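You operate a simulated robot arm through the tools that you are given. There is no shell and no other tool. Be economical: measure what you need, move in short steps, check, and stop when the job is done.

The job below is to be done with a simulated two-armed robot. You get a single attempt, and the scene is never put back.

Task
Pick up the bottle from the top of the right motor table with one hand, pass it to the other hand and put it in the to press tray. Set down upright: bottle.

The check looks at the end state, three seconds after you hand in, the way a careful person would. Anything else that was tipped, shoved, dropped, spilled or broken makes it a failure.

Robot
Two 7-joint arms with two-finger parallel grippers on one trunk, on a base that drives. Base frame: it is fixed to the floor where the robot stands at the start and does not move with it; the origin is under the middle of the robot, x ahead of it, y to its left, z up; the surface under the hand at the start is at about z = 760. Lengths are in mm, angles in rad, forces in N, time in s.
The left shoulder is at the start at [48, 101, 1085], the right one opposite. With the tool pointing down near the work surface each hand reaches from about 200 to 520 mm from the robot's upright axis, wherever it stands, measured 20 degrees to its own side. Places, roughly: to press tray (20x13 cm) [-720, -2560, 800]. Payload 2.4 kg a hand.
The tool frame of a hand sits at the grasp point between the pads (the TCP): z along the fingers, y along the line on which they close. The tips reach 24 mm beyond it. Largest opening 68 mm; finger width 17, thickness 10; the body of the gripper, 40 by 70 mm, starts 41 mm behind the TCP.
Orientation is told as [roll, pitch, yaw] about the base's x, y, z axes, in that order, counted from this pose: with the fingers straight down and closing along the base's y, the tool's x points along the base's -x, its y along +y and its z along -z.

Tools
- The arms move only by the tool send_rows. It takes "left_series", "right_series" or both (then of equal length, played together; a hand with none holds still); each is a list of rows, each a list of 6 numbers: the shift along the tool's x, y, z in cm, then the turn, a rotation vector about the tool's x, y, z in rad. In form: [[dx, dy, dz, rx, ry, rz], ...]. A call has 1 to 10 rows; each row shifts and turns the commanded pose from where the row before left it, along the tool's axes as they then stand. "left_hand" and "right_hand" are, for a hand that has rows, the finger opening in cm, from 0 to 6.8, set as the call begins (left out, the last holds). Each row takes 0.2 s and may step no farther than 50 mm and 0.15 rad from the row before; otherwise, or with a gripper value out of range, the whole call is refused. Where a pose cannot be reached the arm comes as near as it can. A force on the tool above 40 N (or 10 N above the force at the start of the call, whichever is more), or a blocked arm, ends the call early, and 0.2 s more pass. Each finger travels about 72 mm/s and halts on what it meets, pressing with about 29 N; the grip force reading is that of the motor and also rises with nothing between the fingers. The clock runs only during rows and for 0.2 s after the last one: add rows that do not move to give the fingers time. It gives the time, the measured TCP pose, the force on the tool (base axes), the opening and the grip force at its end, in the units of the frame above (readings bear some noise), with the torque about the TCP (base axes, N m) and any sound that the robot's microphone picked up.
- Cameras (640 x 400 px; columns grow to the right, rows downward): "scene" is now at [134, 25.5, 1243.9]; the picture's right is [0.29, -0.96, -0.00], its down [-0.55, -0.17, -0.81] and it looks along [0.78, 0.24, -0.58] (base axes); focal length 257 px, centre (320, 200). "left" rides on the left gripper at [84, -11, -75] in its tool frame; the picture's right is [0.13, 0.99, 0.00], its down [-0.60, 0.08, -0.79] and it looks along [-0.79, 0.10, 0.61] (tool axes); focal length 251 px, centre (320, 200). "right" rides on the right gripper at [84, 11, -75] in its tool frame; the picture's right is [-0.13, 0.99, 0.00], its down [-0.60, -0.08, -0.79] and it looks along [-0.79, -0.10, 0.61] (tool axes); focal length 251 px, centre (320, 200). There is no depth. A picture from a camera that has moved, and an enlarged one, comes with that camera's place and axes in the base frame and with its lens.
- snapshot(camera): a new picture of that camera. It takes no simulated time.
- move_column(by): slides the trunk up (or, below 0, down) by that many mm; the arms and the scene camera ride with it, the base frame stays. It gives what a move gives, with no picture.
- steer(legs): drives the robot by 1 to 6 legs, each [ahead, left, turn to the left] in mm, mm and rad, along the robot's own axes; the way and the turn of a leg run together, so that a leg with both is an arc; at most 1500 mm and 3.142 rad a leg. The arms and the cameras ride along, it lands a little off, and it stops where it bumps. It gives what a move gives.
- head_to(pan, tilt): turns the head with the scene camera to pan (to the left, within 1.501 rad either way) and tilt (down, from -0.506 to 1.204), counted from straight ahead of the robot. It gives what a move gives.
- enlarge(camera, box): a new picture of the part [left, top, right, bottom] of that camera's present view, enlarged. It takes no simulated time.
- close_job(): hands the job in; it is judged then, once.

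Go step by step. Nothing tells you exact positions but the pictures and the camera data: compare them with the known pose of the tool, close in by small moves and look again before you grip or let go. The budget is 120 turns and 108 pictures, counting those below and the enlarged ones. Unless the task says otherwise, let go and move clear before handing in, and close with one line.

The tools are called after "Emit:" as a command line: name --argument value ..., lists and objects as JSON in quotes. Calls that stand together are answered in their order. send_rows: Moves the arms, as the interface text tells. Its arguments: {"type":"object","properties":{"left_series":{"type":"array"},"left_hand":{"type":"number"},"right_series":{"type":"array"},"right_hand":{"type":"number"}},"required":[]} The other tools are called the same way: move_column (by) slides the trunk up or down; steer (legs) drives the base; head_to (pan, tilt) turns the head that bears the scene camera; snapshot (camera) takes a picture; enlarge (camera, box) takes an enlarged picture of a part of a camera's view; close_job () hands the job in.

At the start:

```text
time: 0.0
left_tool_pos: [368.9, 260.1, 1059.5]
left_orientation: [0.002, 0.001, 0.0]
left_contact_force: [0.6, 0.1, 0.5]
left_moment: [0.02, 0.0, 0.01]
left_grip_width: 67.8
left_grip_force: 0.0
right_tool_pos: [323.7, -40.1, 1100.8]
right_orientation: [0.001, 0.0, 0.0]
right_contact_force: [0.1, -0.6, 0.8]
right_moment: [0.0, 0.0, 0.02]
right_grip_width: 67.8
right_grip_force: 0.0
trunk travel left (down, up): [-300.0, 550.0]
robot x, y, heading: [0.9, 2.1, -0.003]
head pan, tilt: [0.297, 0.618]
```

scene: 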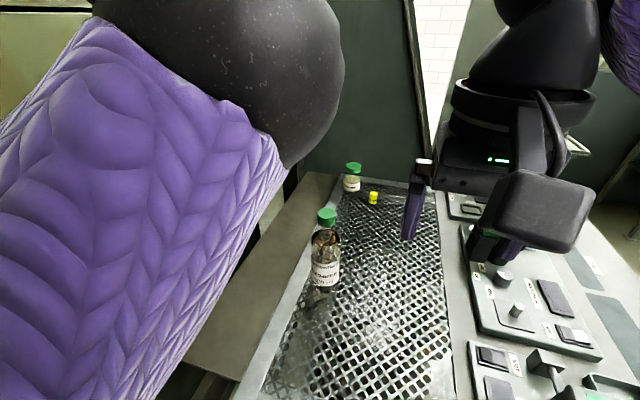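
right: 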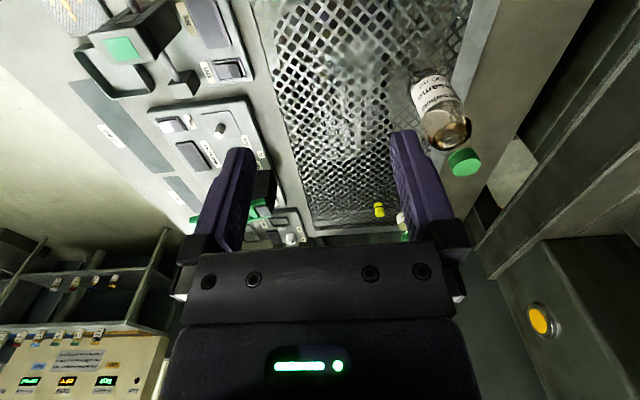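
left: 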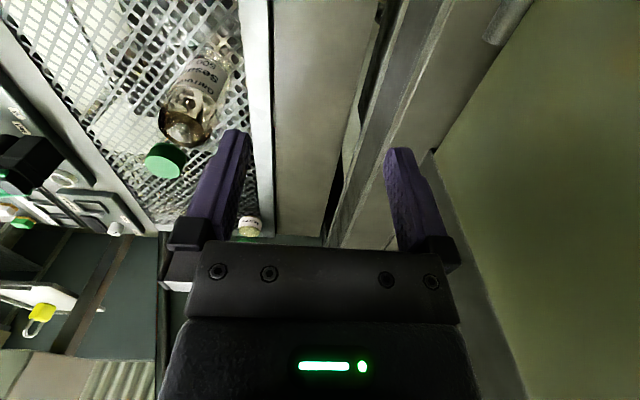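

I see a large green-capped bottle near about [450, 120] on the mesh top, and a small one further off. I'll enlarge the view to measure it.

Emit:
enlarge --camera "scene" --box '[260, 140, 420, 340]'

Emit:
enlarge --camera "right" --box '[340, 20, 540, 245]'

Emit:
enlarge --camera "left" --box '[100, 0, 300, 250]'

```text
2.00 times, centred on (340, 240) of scene
camera zoom: at [134.0, 25.5, 1243.9], right [0.29, -0.96, 0.0], down [-0.55, -0.17, -0.81], along [0.78, 0.24, -0.58], focal length 514 px, centre (280, 120)
```

zoom: 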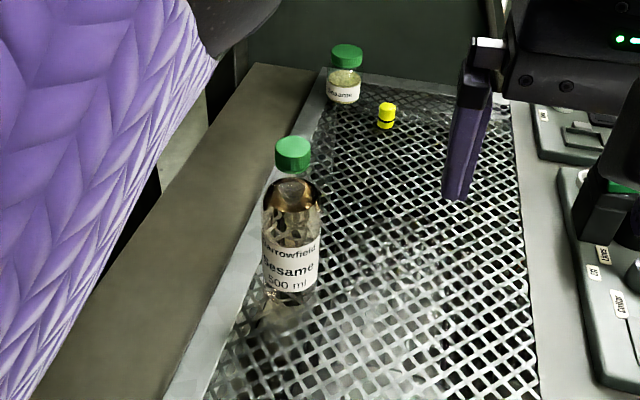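

```text
1.78 times, centred on (440, 132) of right
camera zoom: at [239.1, -28.5, 1176.5], right [0.13, 0.99, 0.0], down [0.6, -0.08, 0.79], along [0.79, -0.1, -0.61], focal length 447 px, centre (107, 320)
```

zoom: 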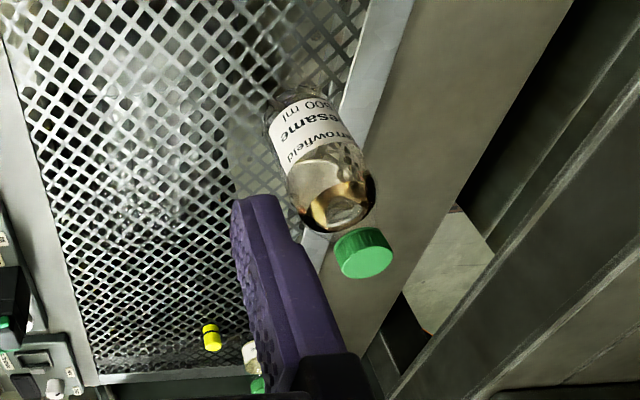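

```text
1.60 times, centred on (200, 125) of left
camera zoom: at [283.7, 250.6, 1136.3], right [-0.13, 0.99, 0.0], down [0.6, 0.08, 0.79], along [0.79, 0.1, -0.61], focal length 402 px, centre (512, 320)
```

zoom: 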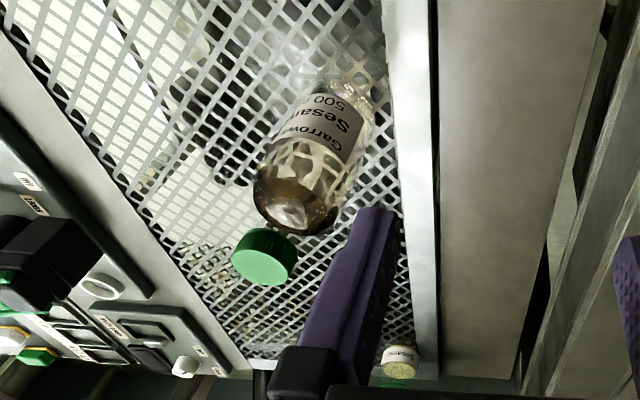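

The big bottle's cap centre triangulates to about [479, 119, 952] and its body is about 59 mm wide. Before I choose a grip, I'll look toward the tray.

Emit:
head_to --pan -1.45 --tilt 0.25

Emit:
snapshot --camera "scene"

Emit:
head_to --pan -0.6 --tilt 0.4

Emit:
snapshot --camera "scene"

Emit:
head_to --pan 0.2 --tilt 0.7

Emit:
snapshot --camera "scene"

```text
time: 1.8
left_tool_pos: [368.5, 260.4, 1059.2]
left_orientation: [-0.001, 0.0, -0.001]
left_contact_force: [-0.5, 0.1, 0.7]
left_moment: [0.0, 0.02, 0.01]
left_grip_width: 67.9
left_grip_force: 0.0
right_tool_pos: [323.5, -40.1, 1101.2]
right_orientation: [0.003, 0.001, 0.002]
right_contact_force: [0.0, -0.7, -1.5]
right_moment: [0.0, -0.03, 0.0]
right_grip_width: 67.8
right_grip_force: 0.0
trunk travel left (down, up): [-300.0, 550.0]
robot x, y, heading: [1.3, -1.0, -0.004]
head pan, tilt: [-1.45, 0.25]
```

```text
101 pictures are left
camera scene: at [61.3, -92.9, 1277.7], right [-0.99, -0.12, 0.0], down [-0.03, 0.25, -0.97], along [0.12, -0.96, -0.25], focal length 257 px, centre (320, 200)
```

scene: 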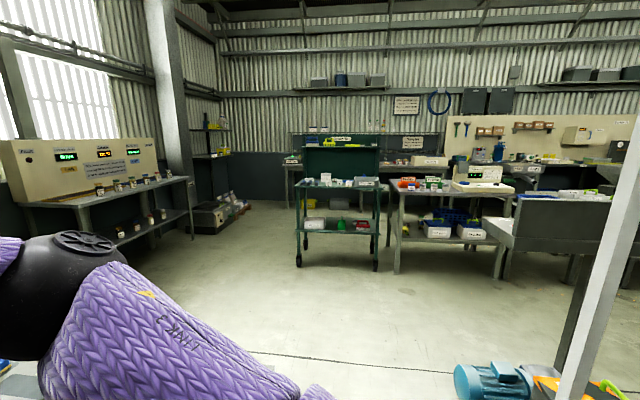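

```text
time: 2.9
left_tool_pos: [369.1, 260.9, 1060.0]
left_orientation: [-0.001, 0.0, 0.0]
left_contact_force: [0.4, -0.4, 0.0]
left_moment: [0.02, -0.01, 0.0]
left_grip_width: 68.0
left_grip_force: 0.1
right_tool_pos: [324.6, -38.7, 1101.4]
right_orientation: [0.004, 0.001, 0.001]
right_contact_force: [0.3, 0.5, 0.2]
right_moment: [-0.01, -0.01, 0.02]
right_grip_width: 68.0
right_grip_force: 0.0
trunk travel left (down, up): [-300.0, 550.0]
robot x, y, heading: [1.2, -2.1, -0.002]
head pan, tilt: [-0.6, 0.4]
```

```text
100 pictures are left
camera scene: at [126.4, -52.6, 1263.7], right [-0.57, -0.82, 0.0], down [-0.32, 0.22, -0.92], along [0.76, -0.52, -0.39], focal length 257 px, centre (320, 200)
```

scene: 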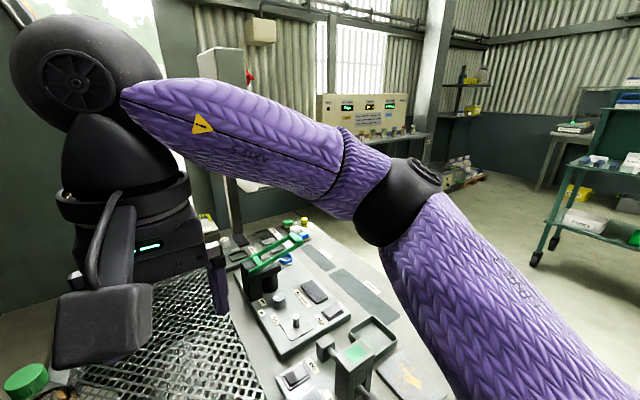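

```text
time: 4.1
left_tool_pos: [369.3, 259.7, 1059.4]
left_orientation: [0.001, 0.0, -0.002]
left_contact_force: [0.2, 0.2, -0.8]
left_moment: [0.0, -0.02, 0.02]
left_grip_width: 67.8
left_grip_force: 0.1
right_tool_pos: [324.0, -39.9, 1101.4]
right_orientation: [0.0, 0.0, 0.001]
right_contact_force: [-0.3, 1.1, -1.0]
right_moment: [-0.02, 0.05, 0.01]
right_grip_width: 68.0
right_grip_force: 0.2
trunk travel left (down, up): [-300.0, 550.0]
robot x, y, heading: [3.8, 2.2, -0.002]
head pan, tilt: [0.201, 0.7]
```

```text
99 pictures are left
camera scene: at [133.3, 16.7, 1236.9], right [0.2, -0.98, 0.0], down [-0.63, -0.13, -0.76], along [0.75, 0.15, -0.64], focal length 257 px, centre (320, 200)
```

scene: 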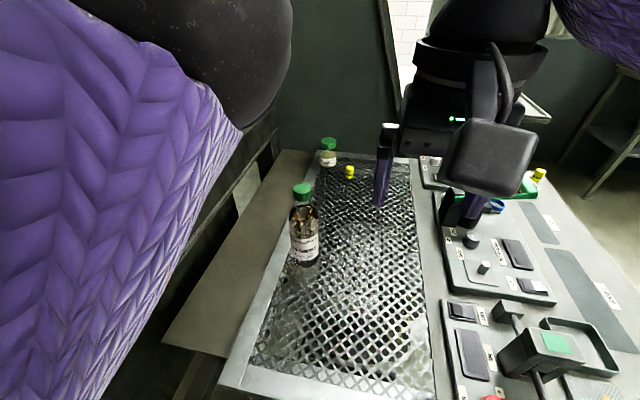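

The tray area is behind me on my right. I'll grip the cap from above with the left hand, pass the bottle in the air to the right hand on its body, and place it with the right. First I'll bring the left hand above the cap, well clear of it.

Emit:
send_rows --left_series '[[-2.75, -3.5, 0, 0, 0, 0], [-2.75, -3.5, 0, 0, 0, 0], [-2.75, -3.5, 0, 0, 0, 0], [-2.75, -3.5, 0, 0, 0, 0], [0, 0, 0, 0, 0, 0]]' --left_hand 6.8

Emit:
snapshot --camera "left"

Emit:
snapshot --camera "scene"

```text
time: 5.3
left_tool_pos: [479.5, 121.8, 1057.9]
left_orientation: [0.0, 0.003, -0.001]
left_contact_force: [-0.8, -0.1, 1.1]
left_moment: [0.01, 0.0, 0.06]
left_grip_width: 67.9
left_grip_force: 0.1
right_tool_pos: [323.0, -38.7, 1099.6]
right_orientation: [0.004, -0.001, -0.001]
right_contact_force: [0.2, -0.1, 0.7]
right_moment: [0.0, 0.0, 0.02]
right_grip_width: 68.0
right_grip_force: 0.0
trunk travel left (down, up): [-300.0, 550.0]
robot x, y, heading: [0.8, -5.8, 0.003]
head pan, tilt: [0.201, 0.7]
```

```text
98 pictures are left
camera left: at [394.2, 110.9, 1134.9], right [-0.13, 0.99, 0.0], down [0.61, 0.08, 0.79], along [0.79, 0.1, -0.61], focal length 251 px, centre (320, 200)
```

left: 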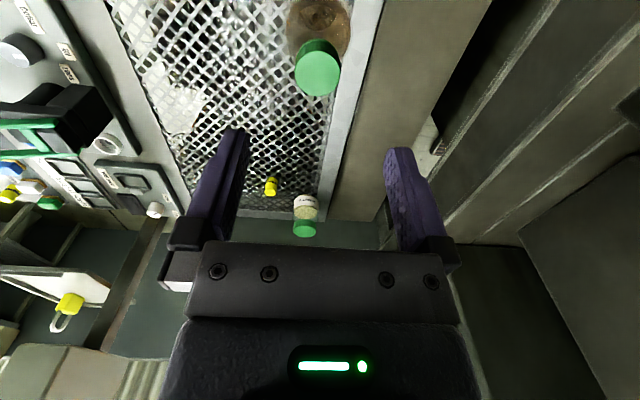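

```text
97 pictures are left
camera scene: at [133.4, 16.6, 1236.9], right [0.2, -0.98, 0.0], down [-0.63, -0.13, -0.76], along [0.75, 0.15, -0.64], focal length 257 px, centre (320, 200)
```

scene: 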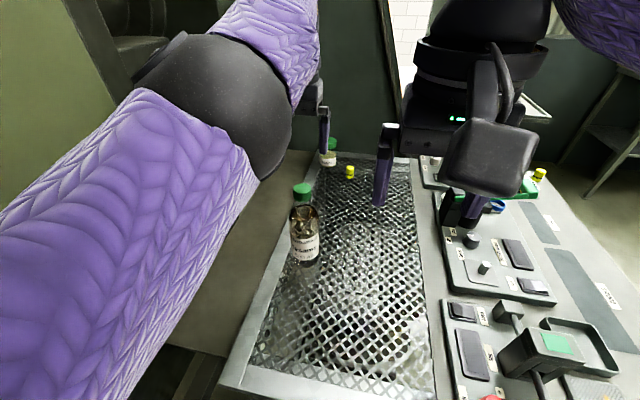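

The cap is at about [477, 118, 953], almost under the tool. I'll make a small correction, go down part way and check.

Emit:
send_rows --left_series '[[0.25, -0.3, 0, 0, 0, 0], [0, 0, 3, 0, 0, 0], [0, 0, 2.5, 0, 0, 0], [0, 0, 0, 0, 0, 0]]'

Emit:
snapshot --camera "left"

Emit:
enlarge --camera "scene" --box '[240, 60, 400, 280]'

Emit:
snapshot --camera "right"

```text
time: 6.3
left_tool_pos: [475.4, 119.1, 1004.1]
left_orientation: [0.0, -0.001, 0.0]
left_contact_force: [-0.2, 0.6, -0.2]
left_moment: [-0.01, 0.02, 0.0]
left_grip_width: 67.7
left_grip_force: 0.1
right_tool_pos: [324.6, -39.1, 1101.4]
right_orientation: [0.002, -0.002, -0.002]
right_contact_force: [0.1, 0.2, -0.4]
right_moment: [-0.04, 0.0, -0.01]
right_grip_width: 68.0
right_grip_force: 0.0
trunk travel left (down, up): [-300.0, 550.0]
robot x, y, heading: [-1.4, 1.1, 0.005]
head pan, tilt: [0.201, 0.7]
```

```text
96 pictures are left
camera left: at [390.9, 108.1, 1080.4], right [-0.13, 0.99, 0.0], down [0.6, 0.08, 0.79], along [0.79, 0.1, -0.61], focal length 251 px, centre (320, 200)
```

left: 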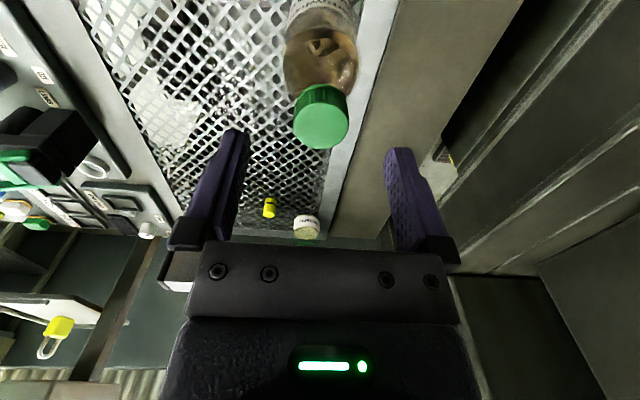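

```text
1.82 times, centred on (320, 170) of scene
camera zoom: at [133.3, 16.7, 1236.9], right [0.2, -0.98, 0.0], down [-0.63, -0.13, -0.76], along [0.75, 0.15, -0.64], focal length 467 px, centre (320, 254)
```

zoom: 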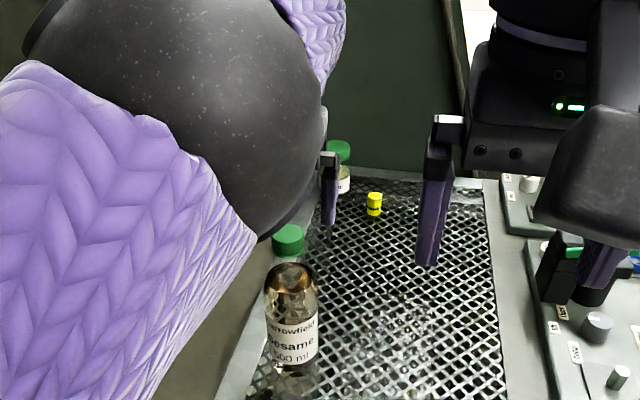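

```text
94 pictures are left
camera right: at [239.1, -28.5, 1176.5], right [0.13, 0.99, 0.0], down [0.6, -0.08, 0.79], along [0.79, -0.1, -0.61], focal length 251 px, centre (320, 200)
```

right: 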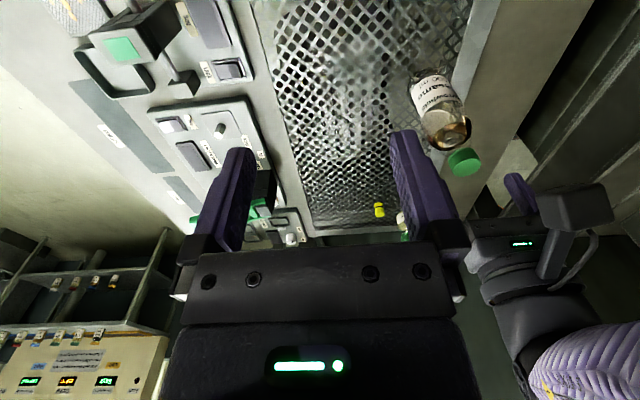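

The cap is centred between the fingers. I'll go down 5 cm and then close.

Emit:
send_rows --left_series '[[0, 0, 2.5, 0, 0, 0], [0, 0, 2.5, 0, 0, 0], [0, 0, 0, 0, 0, 0]]'

Emit:
snapshot --camera "left"

```text
time: 7.1
left_tool_pos: [476.7, 118.5, 955.0]
left_orientation: [-0.001, -0.001, -0.001]
left_contact_force: [-0.2, 0.2, 0.4]
left_moment: [0.0, 0.01, 0.01]
left_grip_width: 67.9
left_grip_force: 0.1
right_tool_pos: [323.1, -39.3, 1101.5]
right_orientation: [0.002, 0.0, -0.002]
right_contact_force: [-0.1, 0.4, -0.5]
right_moment: [-0.04, -0.02, -0.02]
right_grip_width: 68.0
right_grip_force: 0.0
trunk travel left (down, up): [-300.0, 550.0]
robot x, y, heading: [5.2, 0.5, -0.002]
head pan, tilt: [0.201, 0.7]
```

```text
93 pictures are left
camera left: at [391.2, 108.0, 1030.7], right [-0.13, 0.99, 0.0], down [0.6, 0.08, 0.79], along [0.79, 0.1, -0.61], focal length 251 px, centre (320, 200)
```

left: 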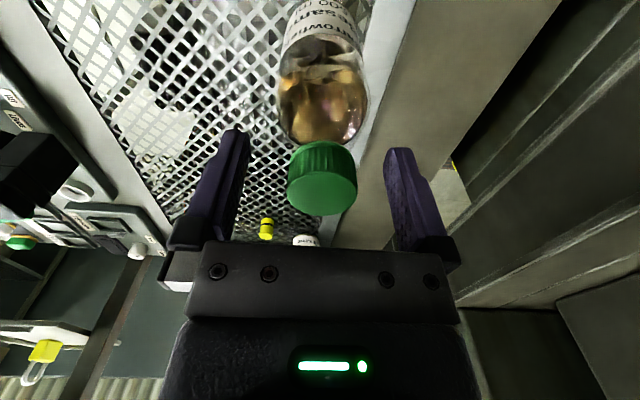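

The cap top is at about z 960 and centred. I'll go 5 mm lower and close.

Emit:
send_rows --left_series '[[0, 0, 0.5, 0, 0, 0]]'

Emit:
send_rows --left_series '[[0, 0, 0, 0, 0, 0], [0, 0, 0, 0, 0, 0], [0, 0, 0, 0, 0, 0], [0, 0, 0, 0, 0, 0]]' --left_hand 2.0

Emit:
snapshot --camera "left"

```text
time: 7.5
left_tool_pos: [475.5, 118.2, 950.2]
left_orientation: [0.001, -0.001, -0.002]
left_contact_force: [-0.5, 0.3, -0.1]
left_moment: [-0.01, 0.0, -0.02]
left_grip_width: 68.0
left_grip_force: 0.1
right_tool_pos: [322.7, -39.2, 1100.1]
right_orientation: [0.002, -0.001, -0.001]
right_contact_force: [-0.4, 0.4, 0.7]
right_moment: [0.0, -0.01, 0.0]
right_grip_width: 68.1
right_grip_force: 0.2
trunk travel left (down, up): [-300.0, 550.0]
robot x, y, heading: [-4.6, -1.2, -0.001]
head pan, tilt: [0.201, 0.7]
```

```text
time: 8.5
left_tool_pos: [476.1, 119.2, 948.4]
left_orientation: [-0.001, 0.001, 0.0]
left_contact_force: [1.0, 1.1, 1.9]
left_moment: [0.2, -0.08, 0.01]
left_grip_width: 31.6
left_grip_force: 28.8
right_tool_pos: [323.9, -39.1, 1101.2]
right_orientation: [0.0, 0.0, 0.0]
right_contact_force: [0.2, 0.1, -0.2]
right_moment: [-0.05, 0.0, -0.01]
right_grip_width: 68.0
right_grip_force: 0.0
trunk travel left (down, up): [-300.0, 550.0]
robot x, y, heading: [-1.1, -1.9, -0.0]
head pan, tilt: [0.201, 0.7]
```

```text
92 pictures are left
camera left: at [391.2, 108.2, 1026.2], right [-0.13, 0.99, 0.0], down [0.6, 0.08, 0.79], along [0.79, 0.1, -0.61], focal length 251 px, centre (320, 200)
```

left: 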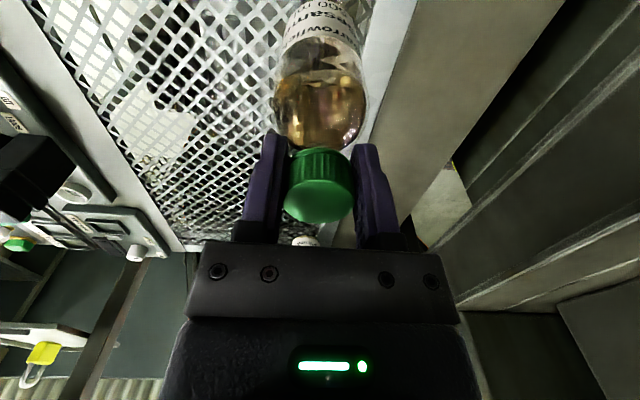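

The cap is held, with 31.6 mm between the fingers. I'll close fully to hold the force and lift in steps.

Emit:
send_rows --left_series '[[0, 0, -1, 0, 0, 0], [0, 0, -2, 0, 0, 0], [0, 0, -3, 0, 0, 0], [0, 0, -3, 0, 0, 0], [0, 0, -3, 0, 0, 0], [0, 0, 0, 0, 0, 0]]' --left_hand 0

Emit:
snapshot --camera "left"

Emit:
snapshot --camera "scene"

```text
time: 9.9
left_tool_pos: [475.7, 118.9, 1069.4]
left_orientation: [0.0, 0.002, 0.0]
left_contact_force: [0.3, 0.4, -4.4]
left_moment: [0.01, 0.01, -0.01]
left_grip_width: 31.3
left_grip_force: 29.1
right_tool_pos: [324.6, -38.3, 1102.2]
right_orientation: [0.002, 0.0, 0.0]
right_contact_force: [0.7, -0.7, 0.8]
right_moment: [0.0, -0.01, 0.01]
right_grip_width: 68.1
right_grip_force: 0.0
trunk travel left (down, up): [-300.0, 550.0]
robot x, y, heading: [-0.9, -0.2, 0.0]
head pan, tilt: [0.201, 0.7]
```

```text
91 pictures are left
camera left: at [391.2, 107.9, 1146.3], right [-0.13, 0.99, 0.0], down [0.61, 0.08, 0.79], along [0.79, 0.1, -0.61], focal length 251 px, centre (320, 200)
```

left: 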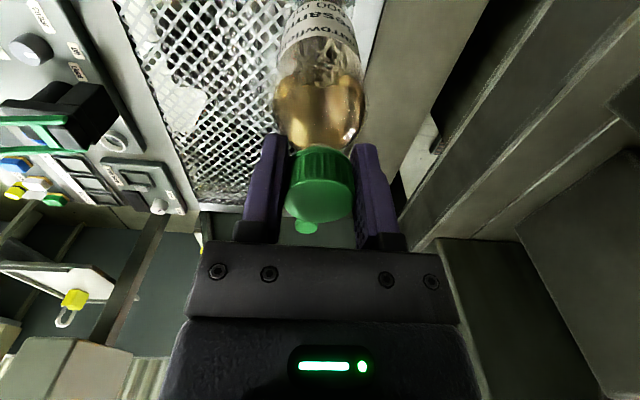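

```text
90 pictures are left
camera scene: at [133.6, 16.8, 1236.8], right [0.2, -0.98, 0.0], down [-0.63, -0.13, -0.76], along [0.75, 0.15, -0.64], focal length 257 px, centre (320, 200)
```

scene: 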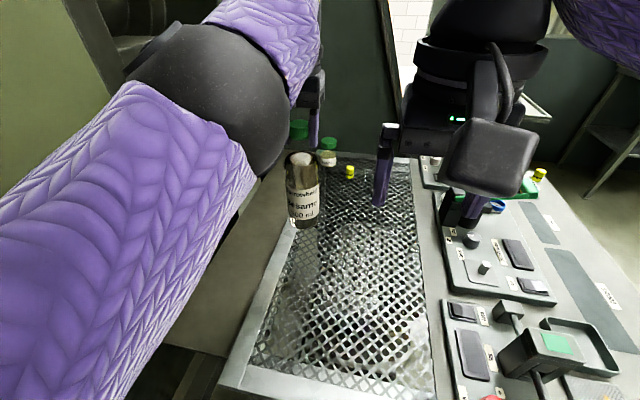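

The bottle is held: it weighs about 4.5 N and its base is about 170 mm below the left TCP. Next I'll turn the right hand so it points forward-left and 35° below level, ready to take the body.

Emit:
send_rows --right_series '[[-1.7, -1.0, -2.0, 0, 0, 0], [0, 0, 0, 0, 0, -0.14], [0, 0, 0, 0, 0, -0.14], [0, 0, 0, 0, 0, -0.14], [0, 0, 0, 0, 0, -0.14], [0, 0, 0, 0, 0, -0.14], [0, 0, 0, 0, -0.137, 0], [0, 0, 0, 0, -0.137, 0], [0, 0, 0, 0, -0.137, 0]]' --right_hand 6.8

Emit:
send_rows --right_series '[[0, 0, 0, 0, -0.137, 0], [0, 0, 0, 0, -0.137, 0], [0, 0, 0, 0, -0.137, 0], [0, 0, 0, 0, -0.138, 0], [0, 0, 0, 0, 0, 0]]'

Emit:
snapshot --camera "scene"

Emit:
snapshot --camera "right"

```text
time: 11.9
left_tool_pos: [475.9, 117.7, 1069.8]
left_orientation: [0.001, 0.001, 0.0]
left_contact_force: [0.8, -0.4, -4.1]
left_moment: [0.0, -0.02, 0.05]
left_grip_width: 31.2
left_grip_force: 29.3
right_tool_pos: [341.1, -49.6, 1120.3]
right_orientation: [0.002, -0.415, 0.697]
right_contact_force: [0.1, 0.2, -0.2]
right_moment: [0.01, -0.03, -0.01]
right_grip_width: 68.2
right_grip_force: 0.0
trunk travel left (down, up): [-300.0, 550.0]
robot x, y, heading: [-2.7, -2.2, 0.0]
head pan, tilt: [0.201, 0.7]
```

```text
time: 13.1
left_tool_pos: [476.3, 118.0, 1070.0]
left_orientation: [0.001, 0.001, 0.001]
left_contact_force: [0.0, 0.1, -4.7]
left_moment: [0.03, 0.05, 0.02]
left_grip_width: 31.2
left_grip_force: 29.4
right_tool_pos: [341.3, -49.0, 1121.2]
right_orientation: [0.003, -0.963, 0.698]
right_contact_force: [0.5, -1.1, -0.6]
right_moment: [0.03, 0.02, -0.01]
right_grip_width: 67.9
right_grip_force: 0.1
trunk travel left (down, up): [-300.0, 550.0]
robot x, y, heading: [2.5, 3.4, -0.001]
head pan, tilt: [0.201, 0.7]
```

```text
89 pictures are left
camera scene: at [133.6, 16.7, 1236.8], right [0.2, -0.98, 0.0], down [-0.63, -0.13, -0.76], along [0.75, 0.15, -0.64], focal length 257 px, centre (320, 200)
```

scene: 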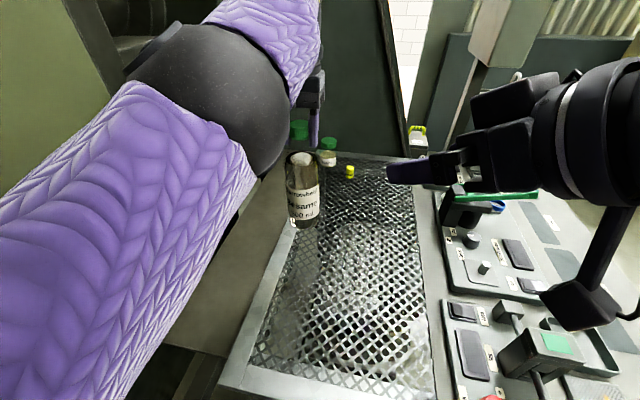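

```text
88 pictures are left
camera right: at [249.4, -111.5, 1095.3], right [-0.58, 0.81, 0.11], down [-0.18, -0.26, 0.95], along [0.79, 0.53, 0.3], focal length 251 px, centre (320, 200)
```

right: 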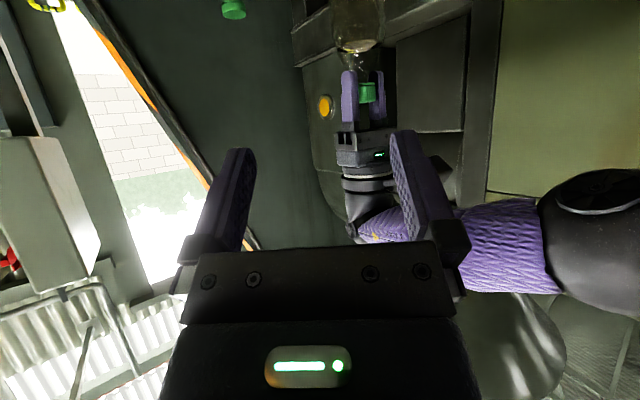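

The right hand is oriented well. Now I'll bring the bottle to about [430, 60] and higher with the left hand.

Emit:
send_rows --left_series '[[0, 0, -3, 0, 0, 0], [0, 0, -3, 0, 0, 0], [1.5, -2.0, 0, 0, 0, 0], [1.5, -2.0, 0, 0, 0, 0], [1.5, -1.9, 0, 0, 0, 0], [0, 0, 0, 0, 0, 0]]'

Emit:
head_to --pan 0.0 --tilt 0.5

Emit:
snapshot --camera "scene"

Emit:
snapshot --camera "right"

```text
time: 13.7
left_tool_pos: [465.8, 118.8, 1115.2]
left_orientation: [0.001, -0.015, 0.012]
left_contact_force: [7.3, 3.4, -10.9]
left_moment: [-0.22, -0.06, -0.31]
left_grip_width: 31.2
left_grip_force: 30.1
left hand out of reach, approached as far as the arm can: row 1, 2, 3
right_tool_pos: [340.2, -49.8, 1120.5]
right_orientation: [0.005, -0.962, 0.696]
right_contact_force: [0.6, -0.3, 0.2]
right_moment: [-0.03, -0.02, -0.04]
right_grip_width: 68.2
right_grip_force: 0.0
trunk travel left (down, up): [-300.0, 550.0]
robot x, y, heading: [-0.6, 1.9, 0.003]
head pan, tilt: [0.201, 0.7]
stopped in row 3 (left hand): the force on the tool passed its limit at 93 N (the readings are from after the stop); the commanded pose is now the measured one
```

```text
time: 14.5
left_tool_pos: [464.7, 119.3, 1115.5]
left_orientation: [0.001, -0.017, 0.013]
left_contact_force: [10.3, 2.6, -13.1]
left_moment: [0.07, -0.02, 0.07]
left_grip_width: 31.2
left_grip_force: 28.5
right_tool_pos: [341.0, -49.2, 1121.5]
right_orientation: [0.002, -0.962, 0.699]
right_contact_force: [0.4, 0.3, -0.1]
right_moment: [0.0, -0.01, 0.0]
right_grip_width: 68.1
right_grip_force: 0.1
trunk travel left (down, up): [-300.0, 550.0]
robot x, y, heading: [-1.4, 0.1, -0.006]
head pan, tilt: [0.0, 0.499]
```

```text
87 pictures are left
camera scene: at [141.4, 0.0, 1254.5], right [0.0, -1.0, 0.0], down [-0.48, 0.0, -0.88], along [0.88, 0.0, -0.48], focal length 257 px, centre (320, 200)
```

scene: 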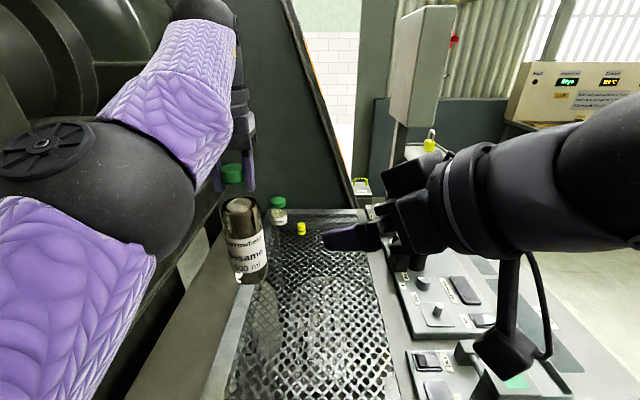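

```text
86 pictures are left
camera right: at [249.5, -111.4, 1095.5], right [-0.58, 0.81, 0.11], down [-0.18, -0.26, 0.95], along [0.79, 0.53, 0.3], focal length 251 px, centre (320, 200)
```

right: 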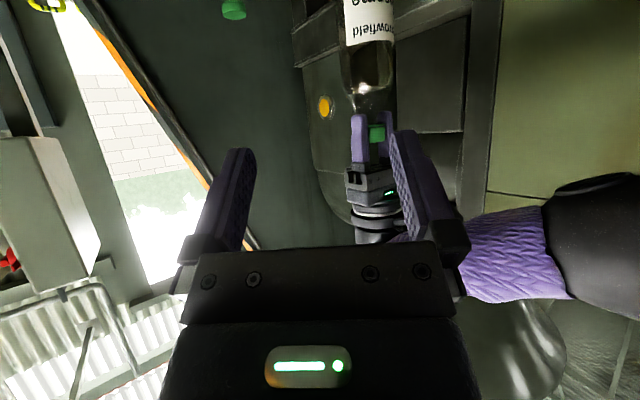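

The left arm reached its limit going up and stopped hard, but the bottle is still held. I'll lower it 4 cm to relax, then move it inward at that height.

Emit:
send_rows --left_series '[[0, 0, 2, 0, 0, 0], [0, 0, 2, 0, 0, 0], [0, 0, 0, 0, 0, 0]]'

Emit:
send_rows --left_series '[[1.0, -1.5, 0, 0, 0, 0], [1.0, -1.5, 0, 0, 0, 0], [1.0, -1.5, 0, 0, 0, 0], [0, 0, 0, 0, 0, 0]]'

Emit:
snapshot --camera "scene"

```text
time: 15.3
left_tool_pos: [466.8, 126.5, 1083.2]
left_orientation: [-0.015, -0.019, 0.053]
left_contact_force: [0.3, -0.4, -4.1]
left_moment: [0.01, 0.01, 0.05]
left_grip_width: 31.0
left_grip_force: 29.0
left hand out of reach, approached as far as the arm can: row 2
right_tool_pos: [341.2, -50.4, 1120.8]
right_orientation: [0.003, -0.962, 0.697]
right_contact_force: [-0.1, 0.5, 0.3]
right_moment: [-0.01, 0.0, -0.03]
right_grip_width: 67.8
right_grip_force: 0.1
trunk travel left (down, up): [-300.0, 550.0]
robot x, y, heading: [2.4, 2.4, -0.001]
head pan, tilt: [0.0, 0.499]
```

```text
time: 16.3
left_tool_pos: [453.5, 93.6, 1077.7]
left_orientation: [0.001, -0.017, 0.01]
left_contact_force: [0.0, 0.2, -4.1]
left_moment: [0.01, 0.03, -0.02]
left_grip_width: 31.1
left_grip_force: 29.1
left hand out of reach, approached as far as the arm can: row 2, 3
right_tool_pos: [341.4, -49.5, 1121.3]
right_orientation: [0.005, -0.963, 0.698]
right_contact_force: [1.0, 0.5, -0.1]
right_moment: [0.01, -0.01, 0.01]
right_grip_width: 67.9
right_grip_force: 0.0
trunk travel left (down, up): [-300.0, 550.0]
robot x, y, heading: [0.5, -0.7, -0.001]
head pan, tilt: [0.0, 0.499]
```

```text
85 pictures are left
camera scene: at [141.3, -0.2, 1254.5], right [0.0, -1.0, 0.0], down [-0.48, 0.0, -0.88], along [0.88, 0.0, -0.48], focal length 257 px, centre (320, 200)
```

scene: 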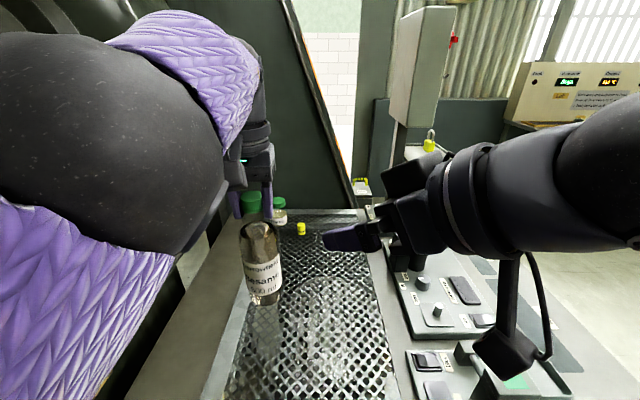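

The left arm is short of reach near shoulder height. I'll raise the trunk so both hands can work lower relative to the shoulders.

Emit:
move_column --by 150

Emit:
send_rows --left_series '[[0, 0, 3, 0, 0, 0], [0, 0, 3, 0, 0, 0], [0, 0, 3, 0, 0, 0], [0, 0, 0, 0, 0, 0]]'

Emit:
snapshot --camera "scene"

```text
time: 18.0
left_tool_pos: [454.2, 95.1, 1226.9]
left_orientation: [-0.002, -0.017, 0.012]
left_contact_force: [0.9, -0.5, -4.1]
left_moment: [0.01, 0.02, -0.02]
left_grip_width: 31.4
left_grip_force: 28.6
right_tool_pos: [341.2, -49.6, 1271.0]
right_orientation: [0.001, -0.962, 0.696]
right_contact_force: [0.2, 0.1, 0.4]
right_moment: [0.03, -0.02, 0.02]
right_grip_width: 68.0
right_grip_force: 0.1
trunk travel left (down, up): [-450.0, 399.0]
robot x, y, heading: [-3.7, -1.9, -0.002]
head pan, tilt: [0.0, 0.499]
```

```text
time: 19.0
left_tool_pos: [459.7, 99.3, 1139.1]
left_orientation: [-0.002, -0.013, 0.009]
left_contact_force: [0.4, 0.0, -5.1]
left_moment: [0.02, 0.01, 0.03]
left_grip_width: 31.2
left_grip_force: 29.2
left hand out of reach, approached as far as the arm can: row 3
right_tool_pos: [340.8, -49.3, 1271.4]
right_orientation: [0.001, -0.962, 0.697]
right_contact_force: [0.0, 0.3, -0.2]
right_moment: [-0.02, -0.02, -0.02]
right_grip_width: 67.9
right_grip_force: 0.0
trunk travel left (down, up): [-450.0, 399.0]
robot x, y, heading: [-0.3, -0.5, 0.002]
head pan, tilt: [0.0, 0.499]
```

```text
84 pictures are left
camera scene: at [118.0, -0.2, 1405.8], right [0.0, -1.0, 0.0], down [-0.48, 0.0, -0.88], along [0.88, 0.0, -0.48], focal length 257 px, centre (320, 200)
```

scene: 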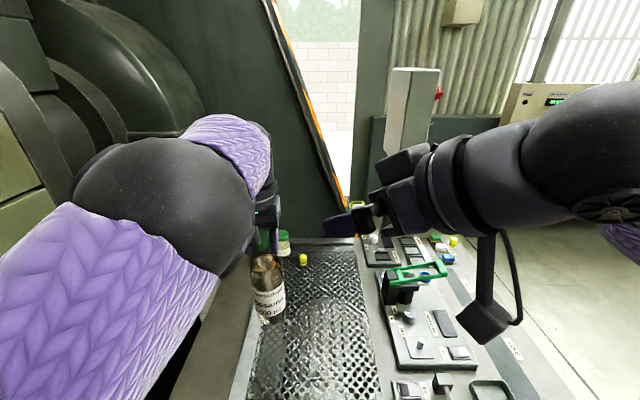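

I'll take the left hand further down and inward with small steps, then see what's reachable.

Emit:
send_rows --left_series '[[0, 0, 2, 0, 0, 0], [0, 0, 2, 0, 0, 0], [0.5, -1.5, 0, 0, 0, 0], [0.5, -1.5, 0, 0, 0, 0], [0, 0, 0, 0, 0, 0]]'

```text
time: 20.2
left_tool_pos: [465.6, 92.5, 1099.0]
left_orientation: [-0.002, -0.014, 0.011]
left_contact_force: [0.1, 0.6, -4.7]
left_moment: [0.01, 0.04, -0.02]
left_grip_width: 31.1
left_grip_force: 28.6
left hand out of reach, approached as far as the arm can: row 2, 3, 4
right_tool_pos: [339.9, -49.6, 1270.2]
right_orientation: [0.002, -0.961, 0.699]
right_contact_force: [-0.1, 0.4, -0.2]
right_moment: [0.02, 0.0, -0.01]
right_grip_width: 68.1
right_grip_force: 0.1
trunk travel left (down, up): [-450.0, 399.0]
robot x, y, heading: [0.8, 0.6, -0.005]
head pan, tilt: [0.0, 0.499]
```

Inward motion is limited in this arm posture. I'll try pulling back toward the robot first, then inward.

Emit:
send_rows --left_series '[[2.5, 1, 0, 0, 0, 0], [2.5, 1, 0, 0, 0, 0], [2.5, 1, 0, 0, 0, 0], [0, 0, 0, 0, 0, 0]]'

Emit:
snapshot --camera "scene"

```text
time: 21.2
left_tool_pos: [429.8, 150.9, 1100.9]
left_orientation: [-0.001, -0.015, 0.01]
left_contact_force: [-0.6, 0.1, -4.6]
left_moment: [-0.01, 0.02, 0.03]
left_grip_width: 31.0
left_grip_force: 29.3
left hand out of reach, approached as far as the arm can: row 1, 2, 3
right_tool_pos: [340.7, -48.7, 1269.9]
right_orientation: [0.0, -0.962, 0.698]
right_contact_force: [-0.1, -0.6, 0.0]
right_moment: [0.0, 0.04, 0.02]
right_grip_width: 68.3
right_grip_force: 0.1
trunk travel left (down, up): [-450.0, 399.0]
robot x, y, heading: [2.7, -0.1, 0.001]
head pan, tilt: [0.0, 0.499]
```

```text
83 pictures are left
camera scene: at [118.1, -0.2, 1405.8], right [0.0, -1.0, 0.0], down [-0.48, 0.0, -0.88], along [0.88, 0.0, -0.48], focal length 257 px, centre (320, 200)
```

scene: 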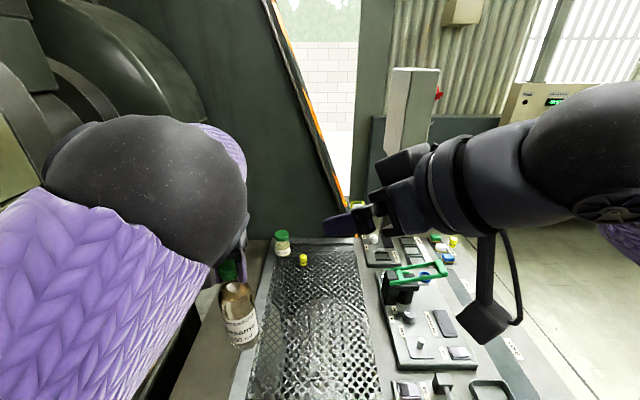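

The left hand is stable at [430, 151, 1101] with the bottle hanging clear. I'll bring the right hand over to a stand-off point in front of the bottle's body.

Emit:
send_rows --right_series '[[3.42, 0.54, 2.52, 0, 0, 0], [3.42, 0.54, 2.52, 0, 0, 0], [3.42, 0.54, 2.52, 0, 0, 0], [3.42, 0.54, 2.52, 0, 0, 0], [0, 0, 0, 0, 0, 0]]'

Emit:
snapshot --camera "scene"

Emit:
snapshot --camera "right"

```text
time: 22.4
left_tool_pos: [430.7, 149.3, 1101.0]
left_orientation: [-0.001, -0.017, 0.011]
left_contact_force: [-0.7, 0.1, -5.6]
left_moment: [0.0, 0.05, 0.02]
left_grip_width: 31.0
left_grip_force: 29.4
right_tool_pos: [329.8, -29.3, 1100.0]
right_orientation: [0.001, -0.962, 0.699]
right_contact_force: [0.5, -0.7, -0.2]
right_moment: [0.0, 0.01, 0.0]
right_grip_width: 67.9
right_grip_force: 0.1
trunk travel left (down, up): [-450.0, 399.0]
robot x, y, heading: [2.0, -0.9, 0.002]
head pan, tilt: [0.0, 0.499]
```

```text
82 pictures are left
camera scene: at [118.0, -0.1, 1405.8], right [0.0, -1.0, 0.0], down [-0.48, 0.0, -0.88], along [0.88, 0.0, -0.48], focal length 257 px, centre (320, 200)
```

scene: 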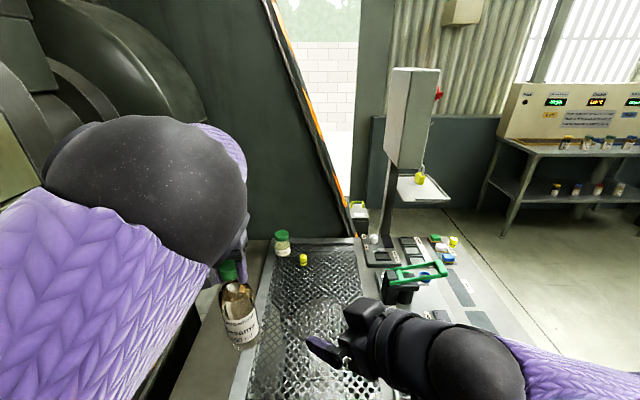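

```text
81 pictures are left
camera right: at [239.1, -91.3, 1074.3], right [-0.58, 0.81, 0.11], down [-0.18, -0.26, 0.95], along [0.79, 0.53, 0.3], focal length 251 px, centre (320, 200)
```

right: 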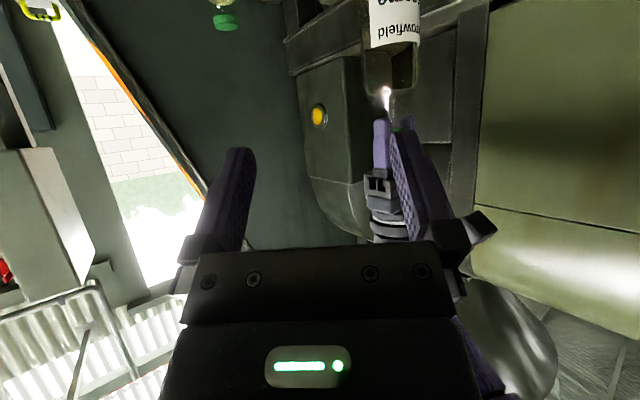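

Clear so far. I'll move to the stand-off point about 12 cm from the bottle.

Emit:
send_rows --right_series '[[-1.1, 2.34, 2.15, 0, 0, 0], [-1.1, 2.34, 2.15, 0, 0, 0], [-1.1, 2.34, 2.15, 0, 0, 0], [0, 0, 0, 0, 0, 0]]'

Emit:
snapshot --camera "scene"

Emit:
snapshot --camera "right"

Emit:
snapshot --camera "left"

```text
time: 23.4
left_tool_pos: [430.5, 148.8, 1100.7]
left_orientation: [-0.003, -0.013, 0.011]
left_contact_force: [-0.4, 1.3, -4.2]
left_moment: [0.01, 0.03, 0.0]
left_grip_width: 30.8
left_grip_force: 28.9
right_tool_pos: [338.9, 69.5, 1089.7]
right_orientation: [0.001, -0.962, 0.696]
right_contact_force: [1.2, -0.3, -0.4]
right_moment: [-0.03, -0.01, -0.02]
right_grip_width: 68.0
right_grip_force: 0.0
trunk travel left (down, up): [-450.0, 399.0]
robot x, y, heading: [-0.9, 0.0, -0.002]
head pan, tilt: [0.0, 0.499]
```

```text
80 pictures are left
camera scene: at [118.0, -0.2, 1405.8], right [0.0, -1.0, 0.0], down [-0.48, 0.0, -0.88], along [0.88, 0.0, -0.48], focal length 257 px, centre (320, 200)
```

scene: 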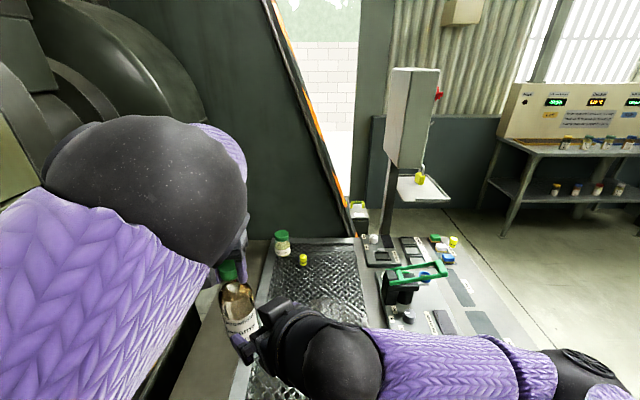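

```text
79 pictures are left
camera right: at [247.5, 8.3, 1066.0], right [-0.58, 0.81, 0.11], down [-0.18, -0.26, 0.95], along [0.79, 0.53, 0.3], focal length 251 px, centre (320, 200)
```

right: 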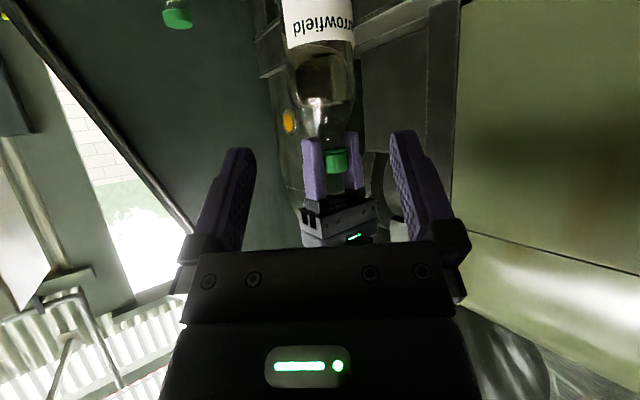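

```text
78 pictures are left
camera left: at [344.9, 138.6, 1176.3], right [-0.14, 0.99, 0.0], down [0.59, 0.09, 0.8], along [0.79, 0.11, -0.6], focal length 251 px, centre (320, 200)
```

left: 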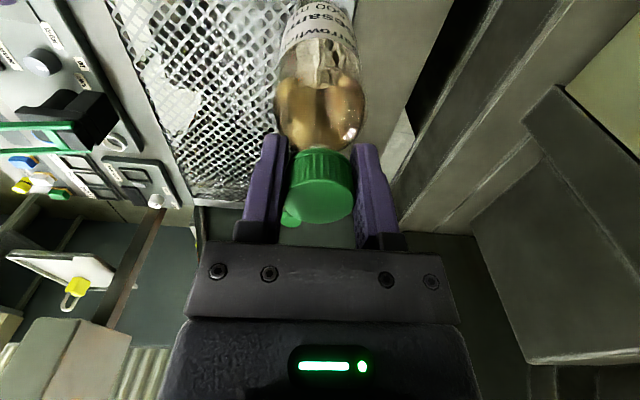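

The bottle axis is at about [430, 150], with a lateral offset of 3 mm. I'll correct that and advance 80 mm, then check before straddling it.

Emit:
send_rows --right_series '[[-0.37, 0.3, 2, 0, 0, 0], [0, 0, 3, 0, 0, 0], [0, 0, 3, 0, 0, 0], [0, 0, 0, 0, 0, 0]]'

Emit:
snapshot --camera "right"

Emit:
enlarge --camera "scene" --box '[180, 230, 340, 390]'

Emit:
snapshot --camera "left"

```text
time: 24.4
left_tool_pos: [430.4, 149.5, 1102.0]
left_orientation: [-0.001, -0.017, 0.011]
left_contact_force: [-0.1, 0.0, -5.0]
left_moment: [0.0, 0.08, 0.01]
left_grip_width: 31.2
left_grip_force: 28.9
right_tool_pos: [389.0, 116.3, 1049.3]
right_orientation: [0.003, -0.962, 0.698]
right_contact_force: [0.0, -0.4, 0.0]
right_moment: [-0.01, 0.04, -0.02]
right_grip_width: 68.2
right_grip_force: 0.1
trunk travel left (down, up): [-450.0, 399.0]
robot x, y, heading: [2.6, -0.2, -0.001]
head pan, tilt: [0.0, 0.499]
```

```text
77 pictures are left
camera right: at [298.3, 54.8, 1023.3], right [-0.58, 0.81, 0.11], down [-0.18, -0.26, 0.95], along [0.79, 0.53, 0.3], focal length 251 px, centre (320, 200)
```

right: 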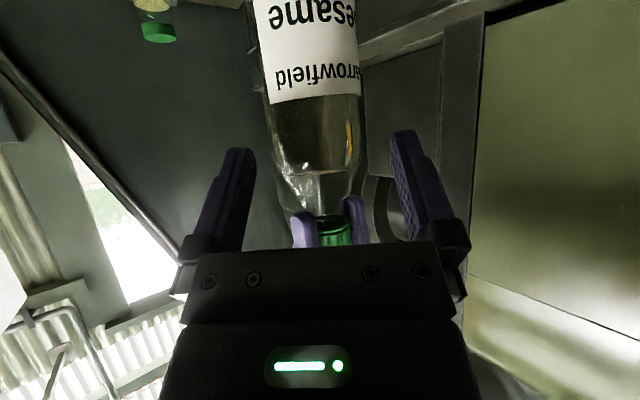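

```text
2.50 times, centred on (260, 310) of scene
camera zoom: at [118.0, -0.1, 1405.8], right [0.0, -1.0, 0.0], down [-0.48, 0.0, -0.88], along [0.88, 0.0, -0.48], focal length 643 px, centre (470, -75)
```

zoom: 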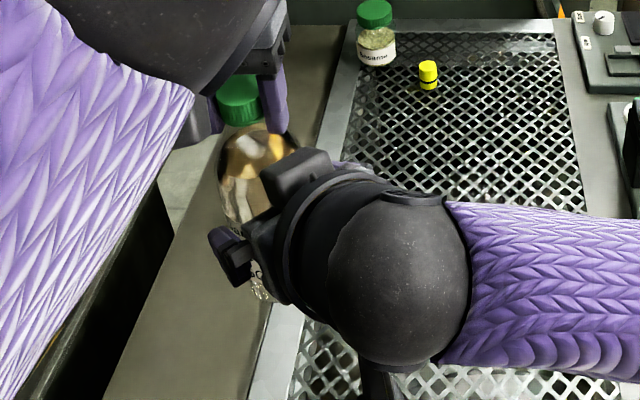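

```text
75 pictures are left
camera left: at [344.9, 138.6, 1176.3], right [-0.14, 0.99, 0.0], down [0.59, 0.09, 0.8], along [0.79, 0.11, -0.6], focal length 251 px, centre (320, 200)
```

left: 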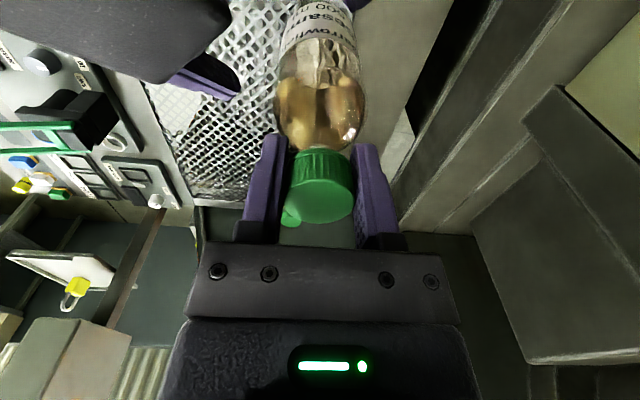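

The fingers are about to straddle the bottle. I'll take a close view for precise lateral centring.

Emit:
enlarge --camera "right" --box '[200, 0, 440, 200]'

```text
2.00 times, centred on (320, 100) of right
camera zoom: at [298.3, 54.8, 1023.3], right [-0.58, 0.81, 0.11], down [-0.18, -0.26, 0.95], along [0.79, 0.53, 0.3], focal length 503 px, centre (320, 400)
```

zoom: 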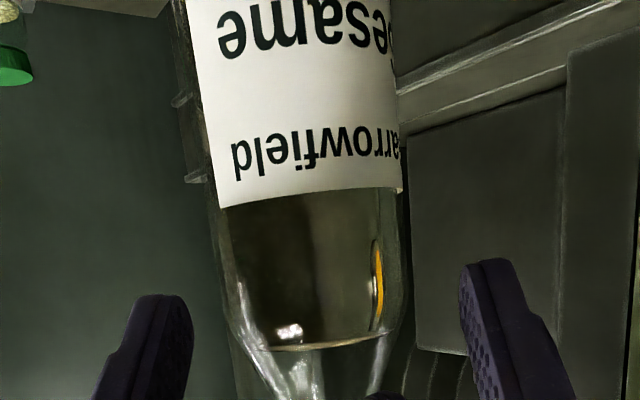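

The bottle sits 3 mm to the tool's −y side. I'll correct that and advance 25 mm so the fingers start to straddle it.

Emit:
send_rows --right_series '[[0, -0.33, 0, 0, 0, 0], [0, 0, 1.2, 0, 0, 0], [0, 0, 1.2, 0, 0, 0], [0, 0, 0, 0, 0, 0]]'

Emit:
snapshot --camera "right"

Emit:
snapshot --camera "left"

```text
time: 25.4
left_tool_pos: [431.2, 150.9, 1100.0]
left_orientation: [-0.002, -0.015, 0.012]
left_contact_force: [-0.4, 1.2, -4.5]
left_moment: [-0.01, 0.06, 0.03]
left_grip_width: 31.0
left_grip_force: 28.5
right_tool_pos: [407.9, 127.0, 1035.1]
right_orientation: [0.004, -0.962, 0.698]
right_contact_force: [-1.1, 0.0, -0.1]
right_moment: [-0.02, 0.0, -0.01]
right_grip_width: 68.1
right_grip_force: 0.0
trunk travel left (down, up): [-450.0, 399.0]
robot x, y, heading: [1.5, 3.6, -0.001]
head pan, tilt: [0.0, 0.499]
```

```text
73 pictures are left
camera right: at [315.4, 64.6, 1009.2], right [-0.58, 0.81, 0.11], down [-0.18, -0.26, 0.95], along [0.79, 0.53, 0.3], focal length 251 px, centre (320, 200)
```

right: 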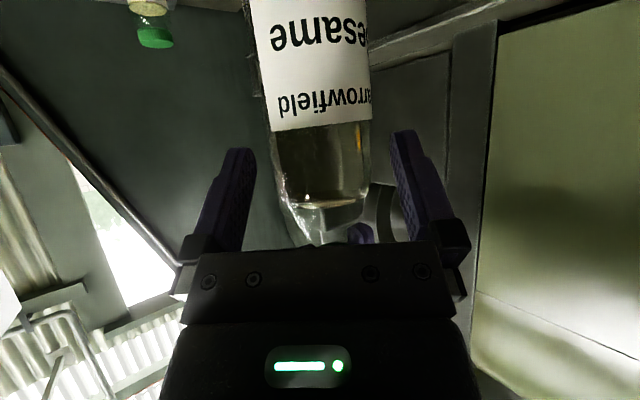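

```text
72 pictures are left
camera left: at [344.9, 138.7, 1176.2], right [-0.14, 0.99, 0.0], down [0.59, 0.09, 0.8], along [0.79, 0.11, -0.6], focal length 251 px, centre (320, 200)
```

left: 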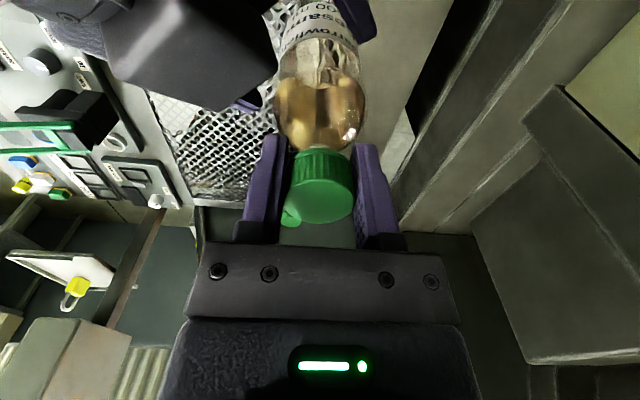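

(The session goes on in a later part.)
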